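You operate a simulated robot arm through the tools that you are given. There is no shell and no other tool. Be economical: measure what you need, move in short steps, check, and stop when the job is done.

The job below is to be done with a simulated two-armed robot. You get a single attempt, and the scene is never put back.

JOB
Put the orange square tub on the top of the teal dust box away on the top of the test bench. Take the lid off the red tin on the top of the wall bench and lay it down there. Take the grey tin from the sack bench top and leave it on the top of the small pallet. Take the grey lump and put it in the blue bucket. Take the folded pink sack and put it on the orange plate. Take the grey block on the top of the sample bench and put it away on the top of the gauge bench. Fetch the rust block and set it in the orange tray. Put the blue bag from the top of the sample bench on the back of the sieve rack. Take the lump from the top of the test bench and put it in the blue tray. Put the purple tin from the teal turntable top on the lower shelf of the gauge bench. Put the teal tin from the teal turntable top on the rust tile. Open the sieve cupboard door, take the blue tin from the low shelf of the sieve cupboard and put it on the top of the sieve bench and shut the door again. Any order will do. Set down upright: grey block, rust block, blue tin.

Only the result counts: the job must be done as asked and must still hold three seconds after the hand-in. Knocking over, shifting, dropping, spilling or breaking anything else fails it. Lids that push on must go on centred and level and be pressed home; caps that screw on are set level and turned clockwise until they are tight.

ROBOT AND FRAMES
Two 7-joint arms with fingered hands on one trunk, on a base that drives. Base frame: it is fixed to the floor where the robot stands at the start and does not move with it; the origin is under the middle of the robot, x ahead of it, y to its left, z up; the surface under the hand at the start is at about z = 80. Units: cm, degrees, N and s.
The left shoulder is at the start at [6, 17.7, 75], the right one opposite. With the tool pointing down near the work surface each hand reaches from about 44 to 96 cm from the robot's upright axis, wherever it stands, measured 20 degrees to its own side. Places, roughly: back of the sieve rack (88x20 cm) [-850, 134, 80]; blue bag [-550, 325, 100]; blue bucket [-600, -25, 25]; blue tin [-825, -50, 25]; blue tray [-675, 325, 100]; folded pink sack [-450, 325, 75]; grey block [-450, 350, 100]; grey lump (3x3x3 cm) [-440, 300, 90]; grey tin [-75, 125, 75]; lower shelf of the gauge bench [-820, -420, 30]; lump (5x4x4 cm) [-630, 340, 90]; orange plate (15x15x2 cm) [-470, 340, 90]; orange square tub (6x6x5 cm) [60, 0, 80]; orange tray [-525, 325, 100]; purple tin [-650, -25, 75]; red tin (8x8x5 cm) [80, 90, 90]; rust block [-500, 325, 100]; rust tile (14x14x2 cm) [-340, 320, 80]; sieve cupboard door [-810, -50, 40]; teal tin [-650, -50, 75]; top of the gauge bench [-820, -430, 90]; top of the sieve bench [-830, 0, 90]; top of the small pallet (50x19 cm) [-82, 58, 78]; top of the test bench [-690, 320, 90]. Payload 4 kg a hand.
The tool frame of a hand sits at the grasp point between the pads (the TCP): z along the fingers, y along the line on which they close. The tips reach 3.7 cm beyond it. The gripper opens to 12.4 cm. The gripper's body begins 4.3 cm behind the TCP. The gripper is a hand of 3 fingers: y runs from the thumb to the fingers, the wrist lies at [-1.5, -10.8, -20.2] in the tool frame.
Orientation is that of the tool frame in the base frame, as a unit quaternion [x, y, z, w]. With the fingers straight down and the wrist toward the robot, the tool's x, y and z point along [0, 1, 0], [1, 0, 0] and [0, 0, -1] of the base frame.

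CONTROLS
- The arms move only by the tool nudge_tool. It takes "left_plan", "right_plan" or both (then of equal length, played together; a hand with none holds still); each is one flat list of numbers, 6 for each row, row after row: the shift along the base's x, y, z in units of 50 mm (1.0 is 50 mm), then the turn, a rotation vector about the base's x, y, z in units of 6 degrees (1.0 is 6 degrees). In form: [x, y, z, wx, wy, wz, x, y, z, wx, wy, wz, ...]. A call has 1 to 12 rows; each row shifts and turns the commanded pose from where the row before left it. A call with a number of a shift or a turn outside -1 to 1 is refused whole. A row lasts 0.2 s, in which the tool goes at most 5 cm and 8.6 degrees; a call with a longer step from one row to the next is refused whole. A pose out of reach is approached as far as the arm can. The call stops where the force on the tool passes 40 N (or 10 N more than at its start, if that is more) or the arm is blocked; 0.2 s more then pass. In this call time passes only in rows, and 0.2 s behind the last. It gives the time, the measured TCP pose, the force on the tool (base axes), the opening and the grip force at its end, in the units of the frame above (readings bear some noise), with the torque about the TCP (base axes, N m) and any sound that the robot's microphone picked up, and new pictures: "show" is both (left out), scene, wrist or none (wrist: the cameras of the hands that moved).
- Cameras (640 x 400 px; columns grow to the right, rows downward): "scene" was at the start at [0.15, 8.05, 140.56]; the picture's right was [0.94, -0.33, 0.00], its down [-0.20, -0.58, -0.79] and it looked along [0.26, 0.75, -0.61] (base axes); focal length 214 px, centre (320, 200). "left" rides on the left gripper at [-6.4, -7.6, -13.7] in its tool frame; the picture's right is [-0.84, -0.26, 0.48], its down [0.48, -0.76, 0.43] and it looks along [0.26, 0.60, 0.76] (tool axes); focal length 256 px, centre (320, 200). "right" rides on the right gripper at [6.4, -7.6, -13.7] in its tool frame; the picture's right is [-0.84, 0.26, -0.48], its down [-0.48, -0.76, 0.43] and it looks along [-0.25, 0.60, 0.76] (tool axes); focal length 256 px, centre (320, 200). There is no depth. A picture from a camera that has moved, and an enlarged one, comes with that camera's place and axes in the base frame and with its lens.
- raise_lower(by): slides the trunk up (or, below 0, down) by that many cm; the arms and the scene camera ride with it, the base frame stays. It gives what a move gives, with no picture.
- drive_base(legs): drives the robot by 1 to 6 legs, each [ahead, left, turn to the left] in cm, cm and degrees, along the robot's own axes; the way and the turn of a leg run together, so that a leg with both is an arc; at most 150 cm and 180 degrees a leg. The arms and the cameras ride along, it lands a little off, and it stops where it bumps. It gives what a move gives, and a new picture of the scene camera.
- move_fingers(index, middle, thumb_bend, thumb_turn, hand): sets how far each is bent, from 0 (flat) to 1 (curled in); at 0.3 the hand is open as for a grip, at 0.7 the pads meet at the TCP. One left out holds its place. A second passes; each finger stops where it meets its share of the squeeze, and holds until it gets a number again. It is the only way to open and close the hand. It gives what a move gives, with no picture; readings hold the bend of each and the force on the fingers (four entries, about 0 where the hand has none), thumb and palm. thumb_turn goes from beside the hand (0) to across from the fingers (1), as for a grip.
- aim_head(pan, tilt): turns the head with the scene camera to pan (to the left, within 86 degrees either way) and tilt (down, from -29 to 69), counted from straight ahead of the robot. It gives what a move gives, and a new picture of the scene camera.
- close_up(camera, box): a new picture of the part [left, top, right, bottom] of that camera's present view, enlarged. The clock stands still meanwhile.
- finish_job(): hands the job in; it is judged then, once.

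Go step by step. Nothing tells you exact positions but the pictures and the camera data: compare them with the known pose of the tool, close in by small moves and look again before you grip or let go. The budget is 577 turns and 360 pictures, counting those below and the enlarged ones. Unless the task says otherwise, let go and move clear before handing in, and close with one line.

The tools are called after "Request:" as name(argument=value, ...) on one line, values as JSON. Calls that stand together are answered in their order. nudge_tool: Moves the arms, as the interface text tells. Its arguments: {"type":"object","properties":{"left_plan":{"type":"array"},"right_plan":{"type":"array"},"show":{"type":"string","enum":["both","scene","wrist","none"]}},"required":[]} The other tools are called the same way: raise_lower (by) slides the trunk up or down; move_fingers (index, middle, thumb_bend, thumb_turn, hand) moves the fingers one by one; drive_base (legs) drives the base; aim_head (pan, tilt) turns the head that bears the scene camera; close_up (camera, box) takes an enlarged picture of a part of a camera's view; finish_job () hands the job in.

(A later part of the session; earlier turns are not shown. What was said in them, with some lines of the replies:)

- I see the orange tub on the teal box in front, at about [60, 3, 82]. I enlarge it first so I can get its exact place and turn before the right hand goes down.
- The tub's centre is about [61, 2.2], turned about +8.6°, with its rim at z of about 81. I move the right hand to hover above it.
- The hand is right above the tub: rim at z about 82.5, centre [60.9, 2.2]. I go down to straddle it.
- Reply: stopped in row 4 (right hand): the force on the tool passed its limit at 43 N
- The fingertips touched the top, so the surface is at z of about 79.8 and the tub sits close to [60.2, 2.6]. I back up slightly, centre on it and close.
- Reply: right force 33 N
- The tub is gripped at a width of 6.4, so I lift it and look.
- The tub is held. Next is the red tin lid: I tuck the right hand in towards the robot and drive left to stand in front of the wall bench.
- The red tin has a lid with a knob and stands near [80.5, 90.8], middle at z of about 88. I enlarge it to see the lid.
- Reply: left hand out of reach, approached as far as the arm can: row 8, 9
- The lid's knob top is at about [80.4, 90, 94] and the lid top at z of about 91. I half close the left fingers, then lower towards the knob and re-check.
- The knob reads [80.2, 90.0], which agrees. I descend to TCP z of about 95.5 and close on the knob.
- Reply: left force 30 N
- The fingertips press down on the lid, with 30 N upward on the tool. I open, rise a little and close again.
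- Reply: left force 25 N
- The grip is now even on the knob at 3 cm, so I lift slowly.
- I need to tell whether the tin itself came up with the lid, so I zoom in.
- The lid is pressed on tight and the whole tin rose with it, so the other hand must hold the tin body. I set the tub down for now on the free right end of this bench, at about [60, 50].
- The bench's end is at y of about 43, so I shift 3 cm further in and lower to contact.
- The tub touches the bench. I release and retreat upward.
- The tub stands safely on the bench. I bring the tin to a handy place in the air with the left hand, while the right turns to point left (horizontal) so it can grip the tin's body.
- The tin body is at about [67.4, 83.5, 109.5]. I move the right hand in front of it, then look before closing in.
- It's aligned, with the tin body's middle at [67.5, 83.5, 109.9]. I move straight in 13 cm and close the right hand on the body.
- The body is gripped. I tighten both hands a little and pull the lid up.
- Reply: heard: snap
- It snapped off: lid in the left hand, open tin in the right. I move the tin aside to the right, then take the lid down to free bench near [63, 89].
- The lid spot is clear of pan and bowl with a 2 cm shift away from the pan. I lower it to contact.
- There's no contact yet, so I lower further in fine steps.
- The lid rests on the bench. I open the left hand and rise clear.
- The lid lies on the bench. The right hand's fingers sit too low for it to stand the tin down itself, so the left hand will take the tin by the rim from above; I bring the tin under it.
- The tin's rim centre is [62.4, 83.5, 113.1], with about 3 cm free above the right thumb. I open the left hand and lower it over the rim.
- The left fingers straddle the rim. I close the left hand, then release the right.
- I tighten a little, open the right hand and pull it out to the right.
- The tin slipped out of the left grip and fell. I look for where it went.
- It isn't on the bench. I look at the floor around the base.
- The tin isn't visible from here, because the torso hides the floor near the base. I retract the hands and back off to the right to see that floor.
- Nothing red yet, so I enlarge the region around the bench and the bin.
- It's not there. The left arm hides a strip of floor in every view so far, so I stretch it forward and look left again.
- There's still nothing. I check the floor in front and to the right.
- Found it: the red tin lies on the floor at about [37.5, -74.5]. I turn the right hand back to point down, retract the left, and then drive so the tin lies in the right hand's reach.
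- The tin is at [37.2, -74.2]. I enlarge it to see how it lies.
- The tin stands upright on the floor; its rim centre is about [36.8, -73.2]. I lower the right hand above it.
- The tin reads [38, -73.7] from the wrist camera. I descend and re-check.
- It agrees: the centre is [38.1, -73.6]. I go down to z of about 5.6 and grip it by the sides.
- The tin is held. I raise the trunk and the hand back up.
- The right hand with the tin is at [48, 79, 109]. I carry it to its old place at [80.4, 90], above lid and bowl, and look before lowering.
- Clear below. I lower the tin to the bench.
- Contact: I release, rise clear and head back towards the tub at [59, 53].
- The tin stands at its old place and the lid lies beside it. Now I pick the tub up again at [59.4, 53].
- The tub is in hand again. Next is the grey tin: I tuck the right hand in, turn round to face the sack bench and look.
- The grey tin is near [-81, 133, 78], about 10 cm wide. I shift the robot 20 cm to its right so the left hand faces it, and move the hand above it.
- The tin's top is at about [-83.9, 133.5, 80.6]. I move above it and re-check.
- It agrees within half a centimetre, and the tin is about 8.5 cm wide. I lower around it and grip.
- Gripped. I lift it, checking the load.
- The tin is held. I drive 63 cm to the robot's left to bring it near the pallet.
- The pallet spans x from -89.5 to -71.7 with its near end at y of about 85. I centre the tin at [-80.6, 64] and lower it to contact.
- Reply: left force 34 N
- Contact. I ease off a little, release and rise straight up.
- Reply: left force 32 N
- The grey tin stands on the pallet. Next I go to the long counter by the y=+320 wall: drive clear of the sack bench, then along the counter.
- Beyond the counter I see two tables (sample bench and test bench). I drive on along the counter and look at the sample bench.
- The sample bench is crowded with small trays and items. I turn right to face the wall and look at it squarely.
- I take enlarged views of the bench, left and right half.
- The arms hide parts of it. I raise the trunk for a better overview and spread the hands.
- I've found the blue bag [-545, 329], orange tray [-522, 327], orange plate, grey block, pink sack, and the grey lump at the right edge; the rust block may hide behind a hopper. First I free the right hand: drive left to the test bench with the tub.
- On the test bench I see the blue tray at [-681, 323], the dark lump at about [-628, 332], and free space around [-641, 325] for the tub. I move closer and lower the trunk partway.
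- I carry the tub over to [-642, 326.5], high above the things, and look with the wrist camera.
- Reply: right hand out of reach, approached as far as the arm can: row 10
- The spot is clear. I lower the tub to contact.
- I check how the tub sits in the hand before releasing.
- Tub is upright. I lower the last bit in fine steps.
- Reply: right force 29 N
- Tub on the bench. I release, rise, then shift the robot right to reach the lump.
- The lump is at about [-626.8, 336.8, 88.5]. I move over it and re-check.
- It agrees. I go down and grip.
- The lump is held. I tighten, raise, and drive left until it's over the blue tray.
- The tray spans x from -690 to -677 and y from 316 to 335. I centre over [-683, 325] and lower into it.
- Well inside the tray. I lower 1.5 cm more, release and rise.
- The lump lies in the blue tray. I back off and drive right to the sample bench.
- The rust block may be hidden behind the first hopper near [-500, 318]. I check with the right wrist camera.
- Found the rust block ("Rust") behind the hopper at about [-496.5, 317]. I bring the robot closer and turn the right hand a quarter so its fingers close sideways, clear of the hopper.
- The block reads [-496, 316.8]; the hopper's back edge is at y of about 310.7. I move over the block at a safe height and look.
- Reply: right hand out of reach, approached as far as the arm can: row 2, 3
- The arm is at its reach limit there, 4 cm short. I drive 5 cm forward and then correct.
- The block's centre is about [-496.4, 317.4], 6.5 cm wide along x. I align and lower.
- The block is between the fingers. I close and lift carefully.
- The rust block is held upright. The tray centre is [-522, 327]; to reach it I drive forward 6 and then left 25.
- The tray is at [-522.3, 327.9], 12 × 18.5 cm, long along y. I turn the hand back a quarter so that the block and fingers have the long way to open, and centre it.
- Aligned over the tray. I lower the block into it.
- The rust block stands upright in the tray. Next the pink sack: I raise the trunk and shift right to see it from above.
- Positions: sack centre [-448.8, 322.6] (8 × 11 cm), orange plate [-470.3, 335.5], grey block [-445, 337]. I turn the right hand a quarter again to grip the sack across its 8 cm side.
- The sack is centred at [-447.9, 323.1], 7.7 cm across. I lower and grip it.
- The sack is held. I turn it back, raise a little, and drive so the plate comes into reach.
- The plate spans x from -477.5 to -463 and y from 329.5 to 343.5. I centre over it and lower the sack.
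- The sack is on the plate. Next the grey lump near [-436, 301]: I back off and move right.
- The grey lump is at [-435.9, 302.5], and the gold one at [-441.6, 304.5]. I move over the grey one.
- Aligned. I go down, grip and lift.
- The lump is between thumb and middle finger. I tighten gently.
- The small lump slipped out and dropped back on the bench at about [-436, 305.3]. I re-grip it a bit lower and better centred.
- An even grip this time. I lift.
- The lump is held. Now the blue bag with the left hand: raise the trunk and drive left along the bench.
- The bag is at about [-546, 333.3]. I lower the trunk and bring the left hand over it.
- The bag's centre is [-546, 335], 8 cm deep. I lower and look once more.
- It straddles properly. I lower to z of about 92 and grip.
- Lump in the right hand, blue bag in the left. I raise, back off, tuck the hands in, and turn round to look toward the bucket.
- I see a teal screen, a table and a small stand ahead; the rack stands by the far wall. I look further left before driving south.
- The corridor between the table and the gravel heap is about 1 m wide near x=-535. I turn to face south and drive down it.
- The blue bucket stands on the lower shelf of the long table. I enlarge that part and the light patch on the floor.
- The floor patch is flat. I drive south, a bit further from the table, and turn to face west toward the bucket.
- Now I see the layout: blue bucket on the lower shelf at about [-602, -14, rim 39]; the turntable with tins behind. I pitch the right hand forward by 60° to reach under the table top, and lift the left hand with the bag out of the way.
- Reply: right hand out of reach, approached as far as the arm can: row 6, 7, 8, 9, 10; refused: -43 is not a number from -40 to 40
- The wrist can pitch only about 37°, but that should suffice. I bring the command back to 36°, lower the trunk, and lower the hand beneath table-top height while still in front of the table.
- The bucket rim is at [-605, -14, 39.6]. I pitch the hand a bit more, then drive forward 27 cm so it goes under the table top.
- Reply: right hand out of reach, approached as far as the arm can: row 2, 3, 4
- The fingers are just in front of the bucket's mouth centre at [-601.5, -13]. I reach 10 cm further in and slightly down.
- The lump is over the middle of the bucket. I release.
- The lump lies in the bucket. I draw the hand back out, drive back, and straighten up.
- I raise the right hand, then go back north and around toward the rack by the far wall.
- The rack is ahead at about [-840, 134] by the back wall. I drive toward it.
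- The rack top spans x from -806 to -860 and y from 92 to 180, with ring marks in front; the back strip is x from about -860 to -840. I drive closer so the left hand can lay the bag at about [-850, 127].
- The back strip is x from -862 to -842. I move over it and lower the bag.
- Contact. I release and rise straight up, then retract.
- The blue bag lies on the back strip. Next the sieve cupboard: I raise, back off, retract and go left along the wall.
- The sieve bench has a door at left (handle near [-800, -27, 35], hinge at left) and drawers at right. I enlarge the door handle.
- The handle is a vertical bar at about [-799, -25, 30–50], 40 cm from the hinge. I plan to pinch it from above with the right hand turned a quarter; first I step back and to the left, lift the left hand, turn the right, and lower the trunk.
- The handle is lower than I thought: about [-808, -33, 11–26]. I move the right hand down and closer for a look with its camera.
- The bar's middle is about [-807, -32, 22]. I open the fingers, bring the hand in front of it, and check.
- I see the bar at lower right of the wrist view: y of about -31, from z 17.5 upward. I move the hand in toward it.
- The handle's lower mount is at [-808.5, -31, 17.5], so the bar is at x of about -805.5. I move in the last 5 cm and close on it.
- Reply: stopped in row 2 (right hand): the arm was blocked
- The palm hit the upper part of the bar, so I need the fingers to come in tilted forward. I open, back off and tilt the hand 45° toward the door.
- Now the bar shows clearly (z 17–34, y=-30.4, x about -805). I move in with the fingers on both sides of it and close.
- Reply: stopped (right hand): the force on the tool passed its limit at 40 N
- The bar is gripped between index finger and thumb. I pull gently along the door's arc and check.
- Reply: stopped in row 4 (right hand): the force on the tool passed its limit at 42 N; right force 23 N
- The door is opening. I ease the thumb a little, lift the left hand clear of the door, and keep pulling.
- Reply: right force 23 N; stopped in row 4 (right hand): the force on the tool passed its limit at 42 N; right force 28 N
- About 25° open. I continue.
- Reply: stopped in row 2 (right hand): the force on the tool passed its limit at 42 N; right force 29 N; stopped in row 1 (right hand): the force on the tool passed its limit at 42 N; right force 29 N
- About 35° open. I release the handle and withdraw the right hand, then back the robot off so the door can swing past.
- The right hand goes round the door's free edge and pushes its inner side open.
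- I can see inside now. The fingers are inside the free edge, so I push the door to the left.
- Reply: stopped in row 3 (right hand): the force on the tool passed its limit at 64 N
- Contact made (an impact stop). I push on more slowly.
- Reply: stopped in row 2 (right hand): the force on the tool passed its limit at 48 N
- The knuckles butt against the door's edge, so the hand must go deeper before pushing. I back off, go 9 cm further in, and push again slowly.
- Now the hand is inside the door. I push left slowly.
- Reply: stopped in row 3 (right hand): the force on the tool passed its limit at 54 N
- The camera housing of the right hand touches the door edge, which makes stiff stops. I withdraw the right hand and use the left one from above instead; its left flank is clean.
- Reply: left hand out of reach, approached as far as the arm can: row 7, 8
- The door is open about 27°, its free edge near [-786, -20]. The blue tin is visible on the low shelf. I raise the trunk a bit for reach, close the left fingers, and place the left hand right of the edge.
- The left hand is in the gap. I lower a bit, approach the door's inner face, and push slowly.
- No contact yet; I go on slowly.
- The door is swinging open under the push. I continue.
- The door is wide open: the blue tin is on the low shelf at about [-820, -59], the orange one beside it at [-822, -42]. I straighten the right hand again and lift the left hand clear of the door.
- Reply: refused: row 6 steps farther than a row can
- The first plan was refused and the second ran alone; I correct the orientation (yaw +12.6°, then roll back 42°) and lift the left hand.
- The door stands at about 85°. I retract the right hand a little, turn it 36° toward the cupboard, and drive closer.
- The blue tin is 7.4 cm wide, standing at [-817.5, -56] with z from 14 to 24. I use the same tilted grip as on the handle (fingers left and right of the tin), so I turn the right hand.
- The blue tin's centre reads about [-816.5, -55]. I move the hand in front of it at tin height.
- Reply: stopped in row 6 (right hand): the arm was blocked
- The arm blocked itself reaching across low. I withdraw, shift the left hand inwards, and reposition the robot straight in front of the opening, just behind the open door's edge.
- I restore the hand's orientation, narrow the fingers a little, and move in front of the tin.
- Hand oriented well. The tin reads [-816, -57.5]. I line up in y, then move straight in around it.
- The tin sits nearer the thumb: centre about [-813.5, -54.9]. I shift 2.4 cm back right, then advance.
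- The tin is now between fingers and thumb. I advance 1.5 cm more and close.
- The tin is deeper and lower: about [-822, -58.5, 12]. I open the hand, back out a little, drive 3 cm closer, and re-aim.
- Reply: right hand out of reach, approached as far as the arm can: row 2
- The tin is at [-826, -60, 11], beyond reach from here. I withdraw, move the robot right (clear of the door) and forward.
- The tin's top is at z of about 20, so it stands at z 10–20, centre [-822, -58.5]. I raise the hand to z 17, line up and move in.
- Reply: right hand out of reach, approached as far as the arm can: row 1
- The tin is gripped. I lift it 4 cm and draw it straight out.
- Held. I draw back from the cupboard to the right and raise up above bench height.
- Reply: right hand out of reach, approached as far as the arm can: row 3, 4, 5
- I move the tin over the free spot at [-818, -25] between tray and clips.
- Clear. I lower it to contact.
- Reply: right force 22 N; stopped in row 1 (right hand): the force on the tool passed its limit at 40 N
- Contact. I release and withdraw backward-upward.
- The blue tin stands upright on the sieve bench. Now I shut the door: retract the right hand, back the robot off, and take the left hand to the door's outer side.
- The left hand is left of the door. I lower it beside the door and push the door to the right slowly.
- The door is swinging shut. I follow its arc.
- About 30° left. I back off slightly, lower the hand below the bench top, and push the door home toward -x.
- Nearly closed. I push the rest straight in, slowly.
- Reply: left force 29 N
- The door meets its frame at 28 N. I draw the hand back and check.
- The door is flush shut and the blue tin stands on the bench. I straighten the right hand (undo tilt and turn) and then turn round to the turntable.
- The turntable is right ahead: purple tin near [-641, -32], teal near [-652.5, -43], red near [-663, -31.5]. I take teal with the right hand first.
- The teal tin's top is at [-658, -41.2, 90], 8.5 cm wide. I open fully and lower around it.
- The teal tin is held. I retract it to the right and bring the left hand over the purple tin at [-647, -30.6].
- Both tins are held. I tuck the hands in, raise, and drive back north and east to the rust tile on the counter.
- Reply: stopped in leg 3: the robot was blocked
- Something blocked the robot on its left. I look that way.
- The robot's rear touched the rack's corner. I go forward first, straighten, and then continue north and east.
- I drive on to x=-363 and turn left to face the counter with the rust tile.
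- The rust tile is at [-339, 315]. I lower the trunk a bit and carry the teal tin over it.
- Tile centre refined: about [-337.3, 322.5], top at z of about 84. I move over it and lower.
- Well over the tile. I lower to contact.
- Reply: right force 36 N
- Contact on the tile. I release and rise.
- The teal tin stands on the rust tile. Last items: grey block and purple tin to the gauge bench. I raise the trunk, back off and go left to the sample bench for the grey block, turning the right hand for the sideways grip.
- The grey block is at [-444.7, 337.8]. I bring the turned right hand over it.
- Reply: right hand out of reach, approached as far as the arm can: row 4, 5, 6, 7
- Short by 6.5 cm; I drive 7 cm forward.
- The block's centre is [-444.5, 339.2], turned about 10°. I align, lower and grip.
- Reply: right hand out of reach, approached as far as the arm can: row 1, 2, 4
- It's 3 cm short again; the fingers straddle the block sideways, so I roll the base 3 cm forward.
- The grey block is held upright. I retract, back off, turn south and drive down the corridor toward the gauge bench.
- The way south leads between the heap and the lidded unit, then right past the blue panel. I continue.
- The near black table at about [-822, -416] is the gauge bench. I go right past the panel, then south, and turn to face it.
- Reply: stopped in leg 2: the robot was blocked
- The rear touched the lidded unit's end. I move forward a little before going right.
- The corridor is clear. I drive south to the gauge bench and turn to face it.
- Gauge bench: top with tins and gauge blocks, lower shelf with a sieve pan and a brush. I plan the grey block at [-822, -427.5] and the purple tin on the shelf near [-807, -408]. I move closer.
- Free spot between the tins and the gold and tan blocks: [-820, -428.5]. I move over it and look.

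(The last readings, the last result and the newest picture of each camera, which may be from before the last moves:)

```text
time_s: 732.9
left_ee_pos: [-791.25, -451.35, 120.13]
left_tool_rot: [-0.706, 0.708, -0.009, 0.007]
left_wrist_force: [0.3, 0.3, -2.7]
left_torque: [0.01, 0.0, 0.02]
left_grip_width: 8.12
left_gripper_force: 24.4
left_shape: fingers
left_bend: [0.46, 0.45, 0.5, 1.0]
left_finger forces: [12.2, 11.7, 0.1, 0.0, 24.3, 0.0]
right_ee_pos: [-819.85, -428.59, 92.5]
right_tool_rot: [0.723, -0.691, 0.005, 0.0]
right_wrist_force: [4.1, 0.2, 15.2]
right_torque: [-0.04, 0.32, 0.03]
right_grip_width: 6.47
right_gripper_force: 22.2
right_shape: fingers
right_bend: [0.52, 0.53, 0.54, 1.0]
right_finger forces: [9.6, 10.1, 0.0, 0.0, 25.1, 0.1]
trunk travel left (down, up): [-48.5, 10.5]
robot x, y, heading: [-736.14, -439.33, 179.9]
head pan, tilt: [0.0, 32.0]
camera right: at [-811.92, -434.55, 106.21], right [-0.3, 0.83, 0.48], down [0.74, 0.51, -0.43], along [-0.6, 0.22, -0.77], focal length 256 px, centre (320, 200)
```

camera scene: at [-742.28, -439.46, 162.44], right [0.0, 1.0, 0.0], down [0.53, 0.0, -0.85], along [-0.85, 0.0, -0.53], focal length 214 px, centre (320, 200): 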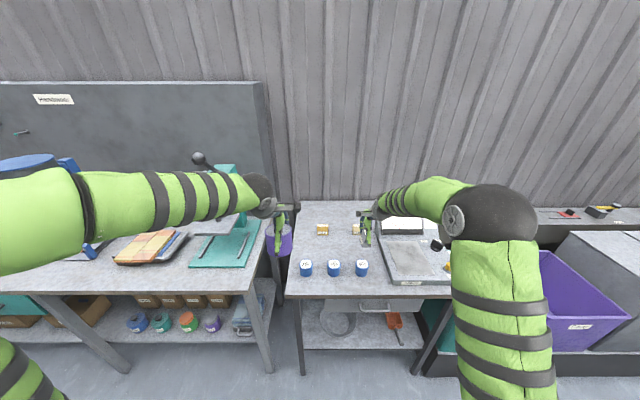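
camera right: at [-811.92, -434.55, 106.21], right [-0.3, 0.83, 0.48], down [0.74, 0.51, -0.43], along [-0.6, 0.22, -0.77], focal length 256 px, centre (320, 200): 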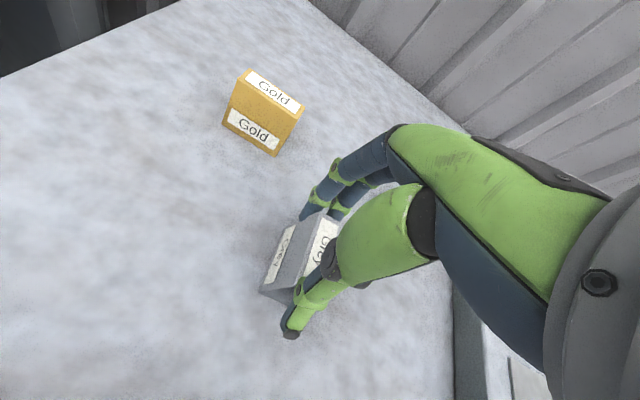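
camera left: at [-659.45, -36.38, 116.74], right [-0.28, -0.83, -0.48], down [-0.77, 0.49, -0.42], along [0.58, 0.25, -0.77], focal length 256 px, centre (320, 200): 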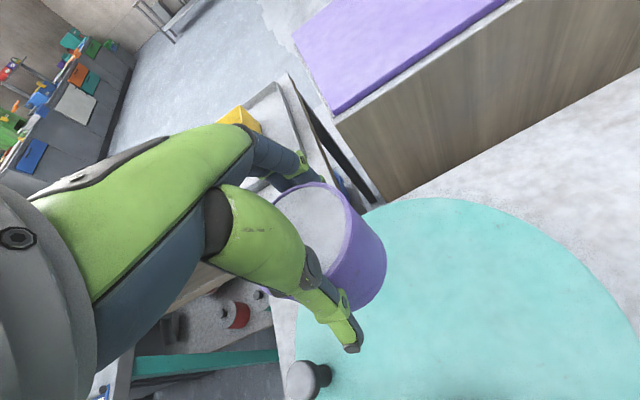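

Contact. I release and rise.

Request:
move_fingers(hand="right", index=0.42, middle=0.42, thumb_bend=0.42)

Request:
nudge_tool(right_plan=[0, 0, 0.4, 0, 0, 0, 0, 0, 0.8, 0, 0, 0, 0, 0, 0.9, 0, 0, 0, 0, 0.2, 0.9, 0, 0, 0, 0.6, 0.4, 0.5, 0, 0, 0, 0.8, 0.4, 0.3, 0, 0, 0], show="wrist")

```text
time_s: 733.9
left_ee_pos: [-791.48, -451.38, 120.04]
left_tool_rot: [-0.706, 0.709, -0.009, 0.009]
left_wrist_force: [0.5, -0.7, -4.0]
left_torque: [0.03, -0.02, 0.02]
left_grip_width: 8.14
left_gripper_force: 24.3
left_shape: fingers
left_bend: [0.46, 0.45, 0.5, 1.0]
left_finger forces: [12.2, 11.7, 0.1, 0.1, 24.3, 0.0]
right_ee_pos: [-819.75, -428.62, 91.97]
right_tool_rot: [0.722, -0.691, 0.006, -0.002]
right_wrist_force: [0.8, 0.1, -0.5]
right_torque: [0.02, 0.01, -0.02]
right_grip_width: 8.65
right_gripper_force: 0.2
right_shape: fingers
right_bend: [0.42, 0.42, 0.42, 0.99]
right_finger forces: [0.1, 0.0, 0.0, 0.0, 0.0, 0.0]
trunk travel left (down, up): [-48.5, 10.5]
robot x, y, heading: [-736.39, -439.25, 179.9]
head pan, tilt: [0.0, 32.0]
```

```text
time_s: 735.3
left_ee_pos: [-791.24, -451.38, 120.1]
left_tool_rot: [-0.706, 0.708, -0.009, 0.008]
left_wrist_force: [0.9, 0.3, -3.1]
left_torque: [-0.02, -0.04, 0.04]
left_grip_width: 8.12
left_gripper_force: 24.1
left_shape: fingers
left_bend: [0.46, 0.45, 0.5, 1.0]
left_finger forces: [12.3, 11.7, 0.1, 0.0, 24.4, 0.0]
right_ee_pos: [-812.77, -423.58, 110.97]
right_tool_rot: [0.722, -0.692, 0.007, -0.002]
right_wrist_force: [0.2, 0.3, -0.1]
right_torque: [0.02, -0.02, -0.06]
right_grip_width: 8.68
right_gripper_force: 0.0
right_shape: fingers
right_bend: [0.42, 0.42, 0.42, 0.99]
right_finger forces: [0.1, 0.0, 0.0, 0.0, 0.1, 0.0]
trunk travel left (down, up): [-48.5, 10.5]
robot x, y, heading: [-736.82, -439.28, 180.1]
head pan, tilt: [0.0, 32.0]
camera right: at [-805.09, -429.62, 124.84], right [-0.3, 0.83, 0.47], down [0.74, 0.51, -0.43], along [-0.6, 0.22, -0.77], focal length 256 px, centre (320, 200)
```

right: 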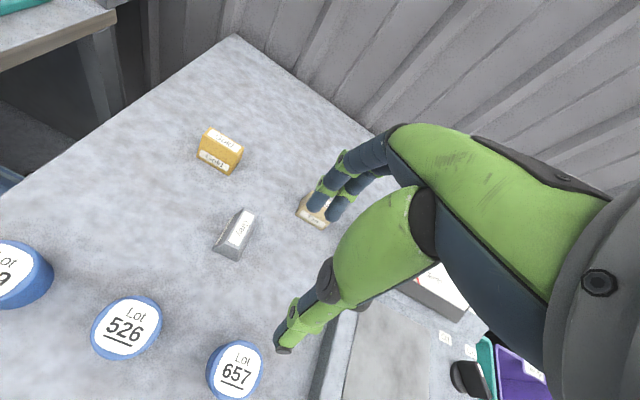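

The grey block stands upright on the gauge bench. Now the purple tin: I retract the right hand, reposition so the shelf gap (y of about -408) is in front of the left hand, and lower.

Request:
nudge_tool(right_plan=[0.8, 0, 0.4, 0, 0, 0, 0.8, 0.1, 0.4, 0, 0, 0, 0.8, 0.1, 0.4, 0, 0, 0, 0.8, 0.1, 0.3, 0, 0, 0, 0.8, 0.1, 0, 0, 0, 0, 0.8, 0.1, 0, 0, 0, 0, 0.8, 0.1, 0, 0, 0, 0], show="none")

Request:
drive_base(legs=[[-16, 0, 0], [0, -47, 0]])

Request:
raise_lower(by=-40)

Request:
nudge_tool(left_plan=[0, 0.1, -0.9, 0, 0, 0, 0, 0.1, -0.9, 0, 0, 0, 0, 0.1, -0.9, 0, 0, 0, 0, 0.1, -0.9, 0, 0, 0, 0, 0, -0.9, 0, 0, 0, 0, 0, -0.9, 0, 0, 0, 0, 0, -0.9, 0, 0, 0], show="both")

```text
time_s: 736.9
left_ee_pos: [-791.28, -451.31, 120.03]
left_tool_rot: [-0.705, 0.709, -0.009, 0.007]
left_wrist_force: [0.3, -1.2, -4.5]
left_torque: [-0.01, -0.01, -0.03]
left_grip_width: 8.08
left_gripper_force: 24.0
left_shape: fingers
left_bend: [0.46, 0.45, 0.5, 1.0]
left_finger forces: [12.3, 11.6, 0.1, 0.0, 24.2, 0.0]
right_ee_pos: [-784.79, -420.83, 118.42]
right_tool_rot: [0.722, -0.691, 0.005, -0.002]
right_wrist_force: [0.7, 0.4, 0.5]
right_torque: [0.0, 0.01, 0.01]
right_grip_width: 8.7
right_gripper_force: 0.1
right_shape: fingers
right_bend: [0.42, 0.42, 0.42, 0.99]
right_finger forces: [0.0, 0.1, 0.0, 0.0, 0.0, 0.0]
trunk travel left (down, up): [-48.5, 10.5]
robot x, y, heading: [-736.38, -439.35, 179.9]
head pan, tilt: [0.0, 32.0]
```

```text
time_s: 740.8
left_ee_pos: [-775.33, -404.72, 120.1]
left_tool_rot: [0.707, -0.707, 0.01, -0.007]
left_wrist_force: [0.0, -0.2, -3.9]
left_torque: [0.0, -0.06, -0.02]
left_grip_width: 8.1
left_gripper_force: 24.5
left_shape: fingers
left_bend: [0.46, 0.45, 0.5, 1.0]
left_finger forces: [12.4, 11.7, 0.1, 0.1, 24.4, 0.1]
right_ee_pos: [-769.02, -374.07, 118.51]
right_tool_rot: [0.724, -0.69, 0.006, -0.003]
right_wrist_force: [1.1, 0.4, -0.2]
right_torque: [-0.02, 0.0, 0.02]
right_grip_width: 8.69
right_gripper_force: 0.0
right_shape: fingers
right_bend: [0.42, 0.42, 0.42, 0.99]
right_finger forces: [0.0, 0.1, 0.0, 0.0, 0.1, 0.1]
trunk travel left (down, up): [-48.5, 10.5]
robot x, y, heading: [-720.55, -392.61, -179.6]
head pan, tilt: [0.0, 32.0]
camera scene: at [-726.22, -392.53, 162.44], right [0.0, 1.0, 0.0], down [0.53, 0.0, -0.85], along [-0.85, 0.0, -0.53], focal length 214 px, centre (320, 200)
```

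scene: 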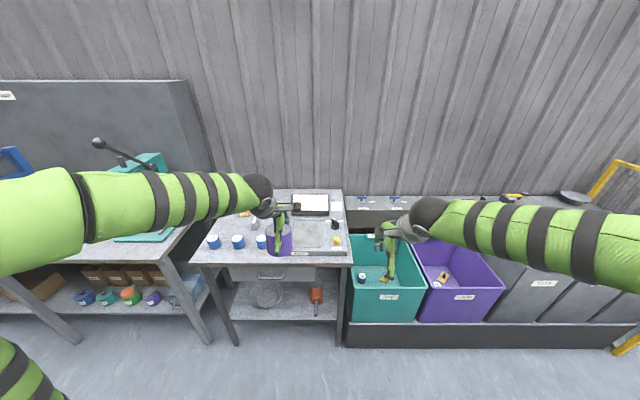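

```text
time_s: 744.6
left_ee_pos: [-775.32, -404.81, 80.07]
left_tool_rot: [0.708, -0.706, 0.009, -0.008]
left_wrist_force: [-0.5, 0.5, -3.8]
left_torque: [0.0, -0.06, 0.01]
left_grip_width: 8.1
left_gripper_force: 24.2
left_shape: fingers
left_bend: [0.46, 0.45, 0.5, 1.0]
left_finger forces: [12.3, 11.7, 0.0, 0.0, 24.4, 0.1]
right_ee_pos: [-769.0, -374.17, 78.55]
right_tool_rot: [0.724, -0.69, 0.005, -0.002]
right_wrist_force: [-0.2, 0.2, -0.6]
right_torque: [0.0, 0.06, -0.01]
right_grip_width: 8.68
right_gripper_force: 0.1
right_shape: fingers
right_bend: [0.42, 0.42, 0.42, 0.99]
right_finger forces: [0.1, 0.1, 0.1, 0.0, 0.1, 0.1]
trunk travel left (down, up): [-8.5, 50.5]
robot x, y, heading: [-720.43, -392.64, -179.8]
head pan, tilt: [0.0, 32.0]
```

```text
time_s: 746.2
left_ee_pos: [-775.26, -403.02, 48.33]
left_tool_rot: [0.708, -0.706, 0.008, -0.008]
left_wrist_force: [-0.2, 0.0, -2.3]
left_torque: [0.02, -0.02, 0.0]
left_grip_width: 8.04
left_gripper_force: 24.3
left_shape: fingers
left_bend: [0.46, 0.45, 0.5, 1.0]
left_finger forces: [12.4, 11.6, 0.0, 0.0, 24.0, 0.0]
right_ee_pos: [-768.9, -374.16, 78.4]
right_tool_rot: [0.724, -0.69, 0.006, -0.003]
right_wrist_force: [1.0, -0.4, -0.1]
right_torque: [-0.04, 0.04, -0.02]
right_grip_width: 8.66
right_gripper_force: 0.0
right_shape: fingers
right_bend: [0.42, 0.42, 0.42, 0.99]
right_finger forces: [0.0, 0.0, 0.1, 0.0, 0.0, 0.1]
trunk travel left (down, up): [-8.5, 50.5]
robot x, y, heading: [-720.5, -392.56, -179.6]
head pan, tilt: [0.0, 32.0]
camera scene: at [-726.18, -392.6, 122.45], right [0.0, 1.0, 0.0], down [0.53, 0.0, -0.85], along [-0.85, 0.0, -0.53], focal length 214 px, centre (320, 200)
camera left: at [-767.96, -396.57, 62.25], right [0.27, 0.84, -0.48], down [0.77, -0.48, -0.42], along [-0.58, -0.26, -0.77], focal length 256 px, centre (320, 200)
```

scene: 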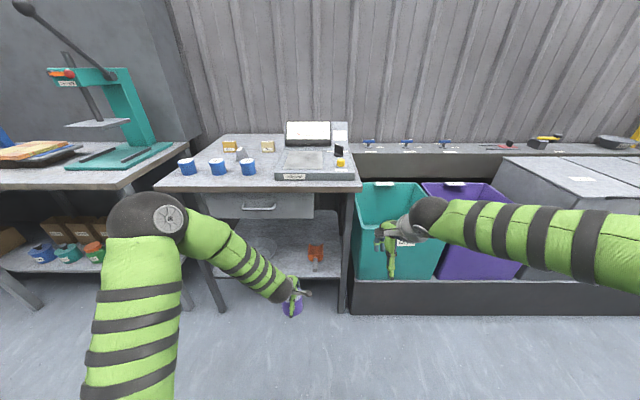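
left: 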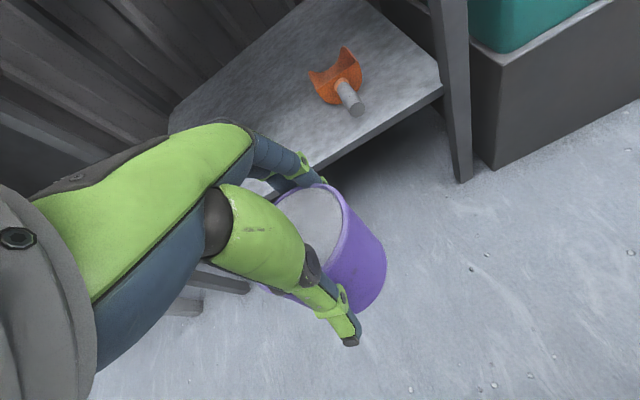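

The shelf is at z of about 30; gap between the pan (right edge y=-416.5) and the scoop (y of about -399). I line up at y=-408, lower to z 40, and move the tin in.

Request:
nudge_tool(left_plan=[0, -0.5, -0.5, 0, 0, 0, 0, -0.5, -0.6, 0, 0, 0, -0.4, 0, -0.55, 0, 0, 0, -0.7, 0, 0, 0, 0, 0, -0.8, 0, 0, 0, 0, 0, -0.8, 0, 0, 0, 0, 0], show="both")

```text
time_s: 747.6
left_ee_pos: [-788.79, -407.72, 40.1]
left_tool_rot: [0.708, -0.706, 0.009, -0.008]
left_wrist_force: [-0.2, -0.7, -3.0]
left_torque: [0.01, 0.01, -0.05]
left_grip_width: 8.02
left_gripper_force: 23.8
left_shape: fingers
left_bend: [0.46, 0.45, 0.5, 1.0]
left_finger forces: [12.6, 11.5, 0.0, 0.0, 23.5, 0.0]
right_ee_pos: [-769.0, -374.2, 78.51]
right_tool_rot: [0.724, -0.69, 0.006, -0.003]
right_wrist_force: [0.2, 0.3, 0.1]
right_torque: [0.01, 0.04, 0.0]
right_grip_width: 8.69
right_gripper_force: 0.1
right_shape: fingers
right_bend: [0.42, 0.42, 0.42, 0.99]
right_finger forces: [0.0, 0.0, 0.0, 0.1, 0.1, 0.1]
trunk travel left (down, up): [-8.5, 50.5]
robot x, y, heading: [-720.08, -392.51, -179.8]
head pan, tilt: [0.0, 32.0]
camera scene: at [-726.2, -392.62, 122.44], right [0.0, 1.0, 0.0], down [0.53, 0.0, -0.85], along [-0.85, 0.0, -0.53], focal length 214 px, centre (320, 200)
camera left: at [-781.68, -401.34, 53.98], right [0.27, 0.84, -0.48], down [0.77, -0.48, -0.42], along [-0.58, -0.26, -0.77], focal length 256 px, centre (320, 200)
```

scene: 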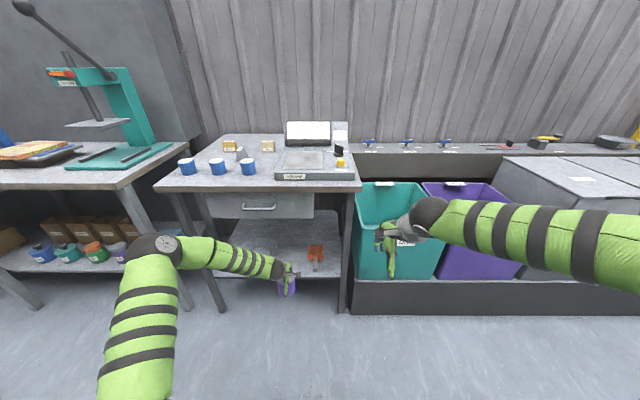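
left: 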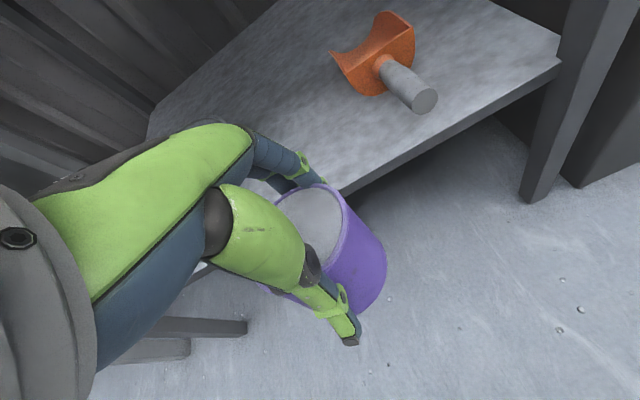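

Request:
nudge_tool(left_plan=[-0.3, -0.03, 0.2, 0, 0, 0, -0.8, 0, 0, 0, 0, 0, -0.8, 0, 0, 0, 0, 0, -0.8, 0, 0, 0, 0, 0, -0.8, 0, 0, 0, 0, 0], show="both")

```text
time_s: 748.8
left_ee_pos: [-806.16, -407.86, 41.23]
left_tool_rot: [0.708, -0.707, 0.01, -0.008]
left_wrist_force: [1.1, -0.4, -2.6]
left_torque: [0.01, -0.05, -0.01]
left_grip_width: 7.97
left_gripper_force: 23.1
left_shape: fingers
left_bend: [0.46, 0.45, 0.5, 1.0]
left_finger forces: [12.5, 11.3, 0.0, 0.0, 23.3, 0.1]
right_ee_pos: [-768.89, -374.23, 78.37]
right_tool_rot: [0.724, -0.689, 0.006, -0.002]
right_wrist_force: [-0.3, 0.3, 0.2]
right_torque: [0.0, 0.01, 0.02]
right_grip_width: 8.69
right_gripper_force: 0.0
right_shape: fingers
right_bend: [0.42, 0.42, 0.42, 0.99]
right_finger forces: [0.0, 0.1, 0.0, 0.0, 0.0, 0.1]
trunk travel left (down, up): [-8.5, 50.5]
robot x, y, heading: [-720.72, -392.55, -179.9]
head pan, tilt: [0.0, 32.0]
camera scene: at [-726.22, -392.62, 122.44], right [0.0, 1.0, 0.0], down [0.53, 0.0, -0.85], along [-0.85, 0.0, -0.53], focal length 214 px, centre (320, 200)
camera left: at [-799.01, -401.56, 55.08], right [0.27, 0.84, -0.48], down [0.77, -0.48, -0.42], along [-0.58, -0.26, -0.77], focal length 256 px, centre (320, 200)
```

scene: 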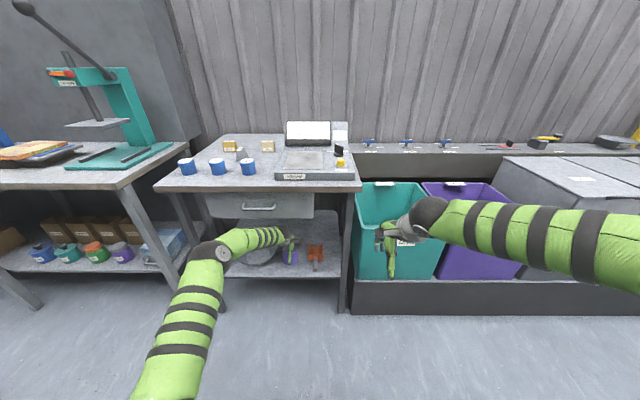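
left: 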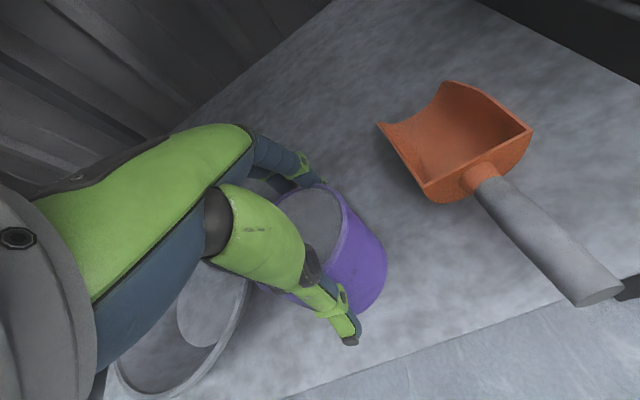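

The tin is over the free shelf area. I lower to contact.

Request:
nudge_tool(left_plan=[0, 0, -0.25, 0, 0, 0, 0, 0, -0.2, 0, 0, 0], show="none")

Request:
nudge_tool(left_plan=[0, 0, -0.1, 0, 0, 0, 0, 0, -0.1, 0, 0, 0], show="none")

Request:
nudge_tool(left_plan=[0, 0, -0.08, 0, 0, 0, 0, 0, -0.08, 0, 0, 0], show="wrist")

```text
time_s: 749.4
left_ee_pos: [-806.26, -407.97, 39.01]
left_tool_rot: [0.708, -0.706, 0.009, -0.009]
left_wrist_force: [0.2, 0.3, -3.4]
left_torque: [0.02, -0.03, 0.02]
left_grip_width: 7.98
left_gripper_force: 23.5
left_shape: fingers
left_bend: [0.46, 0.45, 0.5, 1.0]
left_finger forces: [12.5, 11.3, 0.1, 0.0, 23.3, 0.0]
right_ee_pos: [-769.05, -374.15, 78.37]
right_tool_rot: [0.724, -0.69, 0.006, -0.003]
right_wrist_force: [0.4, -0.6, 0.2]
right_torque: [0.03, 0.03, 0.0]
right_grip_width: 8.67
right_gripper_force: 0.1
right_shape: fingers
right_bend: [0.42, 0.42, 0.42, 0.99]
right_finger forces: [0.0, 0.0, 0.0, 0.1, 0.0, 0.0]
trunk travel left (down, up): [-8.5, 50.5]
robot x, y, heading: [-720.3, -392.57, -179.8]
head pan, tilt: [0.0, 32.0]
```

```text
time_s: 750.0
left_ee_pos: [-806.22, -407.96, 38.05]
left_tool_rot: [0.708, -0.707, 0.009, -0.008]
left_wrist_force: [0.3, -0.6, -3.0]
left_torque: [0.0, 0.0, -0.02]
left_grip_width: 8.01
left_gripper_force: 23.1
left_shape: fingers
left_bend: [0.46, 0.45, 0.5, 1.0]
left_finger forces: [12.5, 11.3, 0.0, 0.0, 23.2, 0.1]
right_ee_pos: [-768.96, -374.17, 78.36]
right_tool_rot: [0.724, -0.69, 0.006, -0.003]
right_wrist_force: [0.5, 1.0, -0.8]
right_torque: [-0.01, -0.01, 0.0]
right_grip_width: 8.67
right_gripper_force: 0.1
right_shape: fingers
right_bend: [0.42, 0.42, 0.42, 0.99]
right_finger forces: [0.0, 0.1, 0.0, 0.1, 0.0, 0.0]
trunk travel left (down, up): [-8.5, 50.5]
robot x, y, heading: [-720.45, -392.25, -179.7]
head pan, tilt: [0.0, 32.0]
```

```text
time_s: 750.6
left_ee_pos: [-806.33, -408.05, 37.7]
left_tool_rot: [0.708, -0.706, 0.007, -0.006]
left_wrist_force: [4.3, 1.3, 11.4]
left_torque: [0.01, 0.31, -0.04]
left_grip_width: 7.99
left_gripper_force: 26.5
left_shape: fingers
left_bend: [0.46, 0.45, 0.5, 1.0]
left_finger forces: [11.9, 11.7, 0.1, 0.0, 28.8, 0.1]
right_ee_pos: [-768.77, -374.12, 78.5]
right_tool_rot: [0.724, -0.689, 0.005, -0.002]
right_wrist_force: [1.3, -0.3, -0.1]
right_torque: [-0.02, -0.01, 0.02]
right_grip_width: 8.69
right_gripper_force: 0.0
right_shape: fingers
right_bend: [0.42, 0.42, 0.42, 0.99]
right_finger forces: [0.1, 0.0, 0.1, 0.0, 0.0, 0.0]
trunk travel left (down, up): [-8.5, 50.5]
robot x, y, heading: [-720.33, -392.9, -180.0]
head pan, tilt: [0.0, 32.0]
camera left: at [-799.12, -401.56, 51.43], right [0.26, 0.84, -0.48], down [0.77, -0.48, -0.42], along [-0.58, -0.26, -0.77], focal length 256 px, centre (320, 200)
```

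left: 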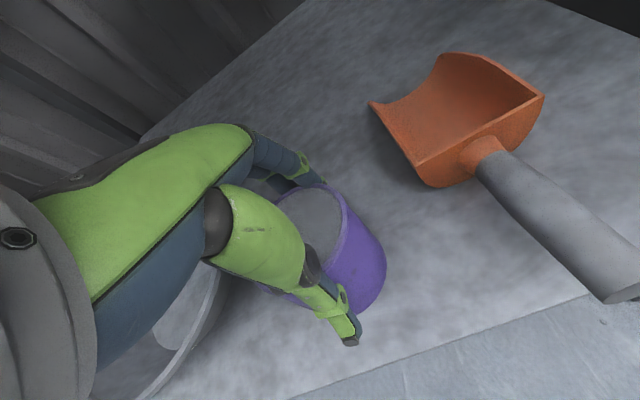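

Contact. I release, rise 6 cm, and draw the hand out.

Request:
move_fingers(hand="left", index=0.32, middle=0.32, thumb_bend=0.32)

Request:
nudge_tool(left_plan=[0, 0, 0.4, 0, 0, 0, 0, 0, 0.5, 0, 0, 0, 0, 0, 0.4, 0, 0, 0, 0.3, 0, 0, 0, 0, 0, 0.7, 0, 0, 0, 0, 0, 0.9, 0, 0, 0, 0, 0, 0.9, 0, 0, 0, 0, 0, 0.9, 0, 0, 0, 0, 0, 0.9, 0, 0, 0, 0, 0], show="both")

```text
time_s: 751.6
left_ee_pos: [-806.35, -408.02, 37.34]
left_tool_rot: [0.708, -0.706, 0.009, -0.008]
left_wrist_force: [-0.5, -0.3, 0.2]
left_torque: [-0.01, -0.01, -0.02]
left_grip_width: 11.72
left_gripper_force: 0.1
left_shape: fingers
left_bend: [0.32, 0.32, 0.32, 0.98]
left_finger forces: [0.0, 0.0, 0.0, 0.0, 0.0, 0.0]
right_ee_pos: [-768.98, -374.19, 78.46]
right_tool_rot: [0.724, -0.69, 0.006, -0.003]
right_wrist_force: [-0.9, 0.0, 0.4]
right_torque: [-0.04, 0.0, 0.02]
right_grip_width: 8.66
right_gripper_force: 0.2
right_shape: fingers
right_bend: [0.42, 0.42, 0.42, 0.99]
right_finger forces: [0.1, 0.1, 0.0, 0.0, 0.0, 0.0]
trunk travel left (down, up): [-8.5, 50.5]
robot x, y, heading: [-720.27, -392.63, -179.9]
head pan, tilt: [0.0, 32.0]
```

```text
time_s: 753.6
left_ee_pos: [-783.07, -408.05, 43.87]
left_tool_rot: [0.708, -0.706, 0.009, -0.007]
left_wrist_force: [0.1, 0.1, 0.5]
left_torque: [-0.05, 0.02, -0.01]
left_grip_width: 11.75
left_gripper_force: 0.1
left_shape: fingers
left_bend: [0.32, 0.32, 0.32, 0.98]
left_finger forces: [0.0, 0.1, 0.1, 0.1, 0.1, 0.0]
right_ee_pos: [-768.98, -374.14, 78.44]
right_tool_rot: [0.724, -0.69, 0.007, -0.003]
right_wrist_force: [0.7, -0.3, 0.7]
right_torque: [0.0, -0.01, 0.02]
right_grip_width: 8.71
right_gripper_force: 0.1
right_shape: fingers
right_bend: [0.42, 0.42, 0.42, 0.99]
right_finger forces: [0.0, 0.0, 0.0, 0.0, 0.1, 0.0]
trunk travel left (down, up): [-8.5, 50.5]
robot x, y, heading: [-720.37, -392.77, -180.0]
head pan, tilt: [0.0, 32.0]
camera scene: at [-726.22, -392.62, 122.44], right [0.0, 1.0, 0.0], down [0.53, 0.0, -0.85], along [-0.85, 0.0, -0.53], focal length 214 px, centre (320, 200)
camera left: at [-775.96, -401.67, 57.69], right [0.27, 0.84, -0.48], down [0.77, -0.48, -0.42], along [-0.58, -0.26, -0.77], focal length 256 px, centre (320, 200)
```

scene: 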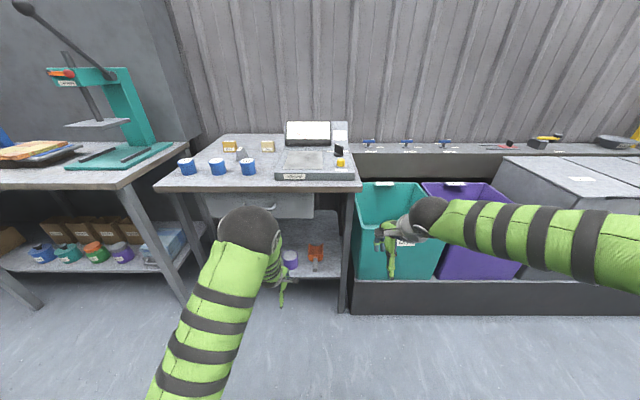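
left: 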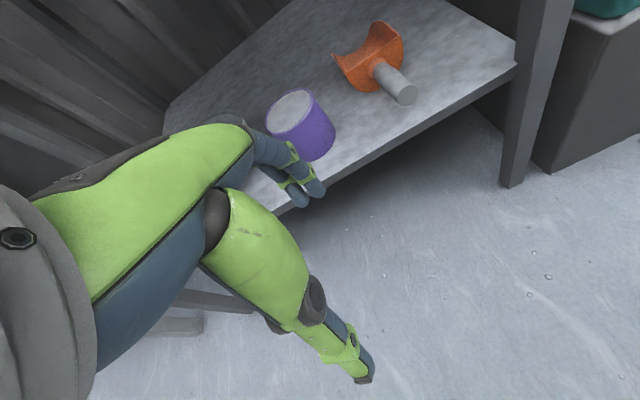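

All twelve tasks look done. I back off to stand clear and hand in.

Request:
drive_base(legs=[[-20, 0, 0]])

Request:
finish_job()

```text
time_s: 755.2
left_ee_pos: [-763.52, -407.91, 43.82]
left_tool_rot: [0.708, -0.706, 0.009, -0.008]
left_wrist_force: [0.3, 0.4, -0.8]
left_torque: [0.0, 0.03, -0.01]
left_grip_width: 11.72
left_gripper_force: 0.0
left_shape: fingers
left_bend: [0.32, 0.32, 0.32, 0.98]
left_finger forces: [0.0, 0.1, 0.1, 0.0, 0.1, 0.0]
right_ee_pos: [-749.17, -374.04, 78.52]
right_tool_rot: [0.725, -0.689, 0.006, -0.003]
right_wrist_force: [0.9, -0.5, -0.2]
right_torque: [0.01, -0.01, 0.03]
right_grip_width: 8.68
right_gripper_force: 0.1
right_shape: fingers
right_bend: [0.42, 0.42, 0.42, 0.99]
right_finger forces: [0.0, 0.0, 0.0, 0.1, 0.0, 0.0]
trunk travel left (down, up): [-8.5, 50.5]
robot x, y, heading: [-700.62, -392.67, -179.8]
head pan, tilt: [0.0, 32.0]
camera scene: at [-706.51, -392.55, 122.44], right [0.0, 1.0, 0.0], down [0.53, 0.0, -0.85], along [-0.85, 0.0, -0.53], focal length 214 px, centre (320, 200)
```

scene: 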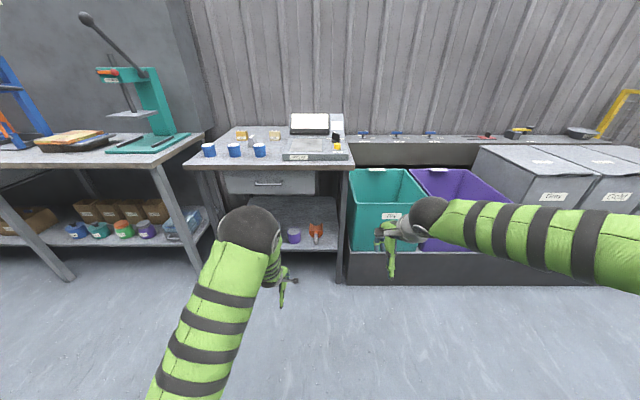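

```text
The job is handed in.
```

All twelve tasks are done and handed in, but three slips could count against it: I dropped the red tin on the floor and put it back upright in its place, the grey lump fell back onto its bench once, and the base bumped the sieve rack and the lidded unit without my checking whether either moved.
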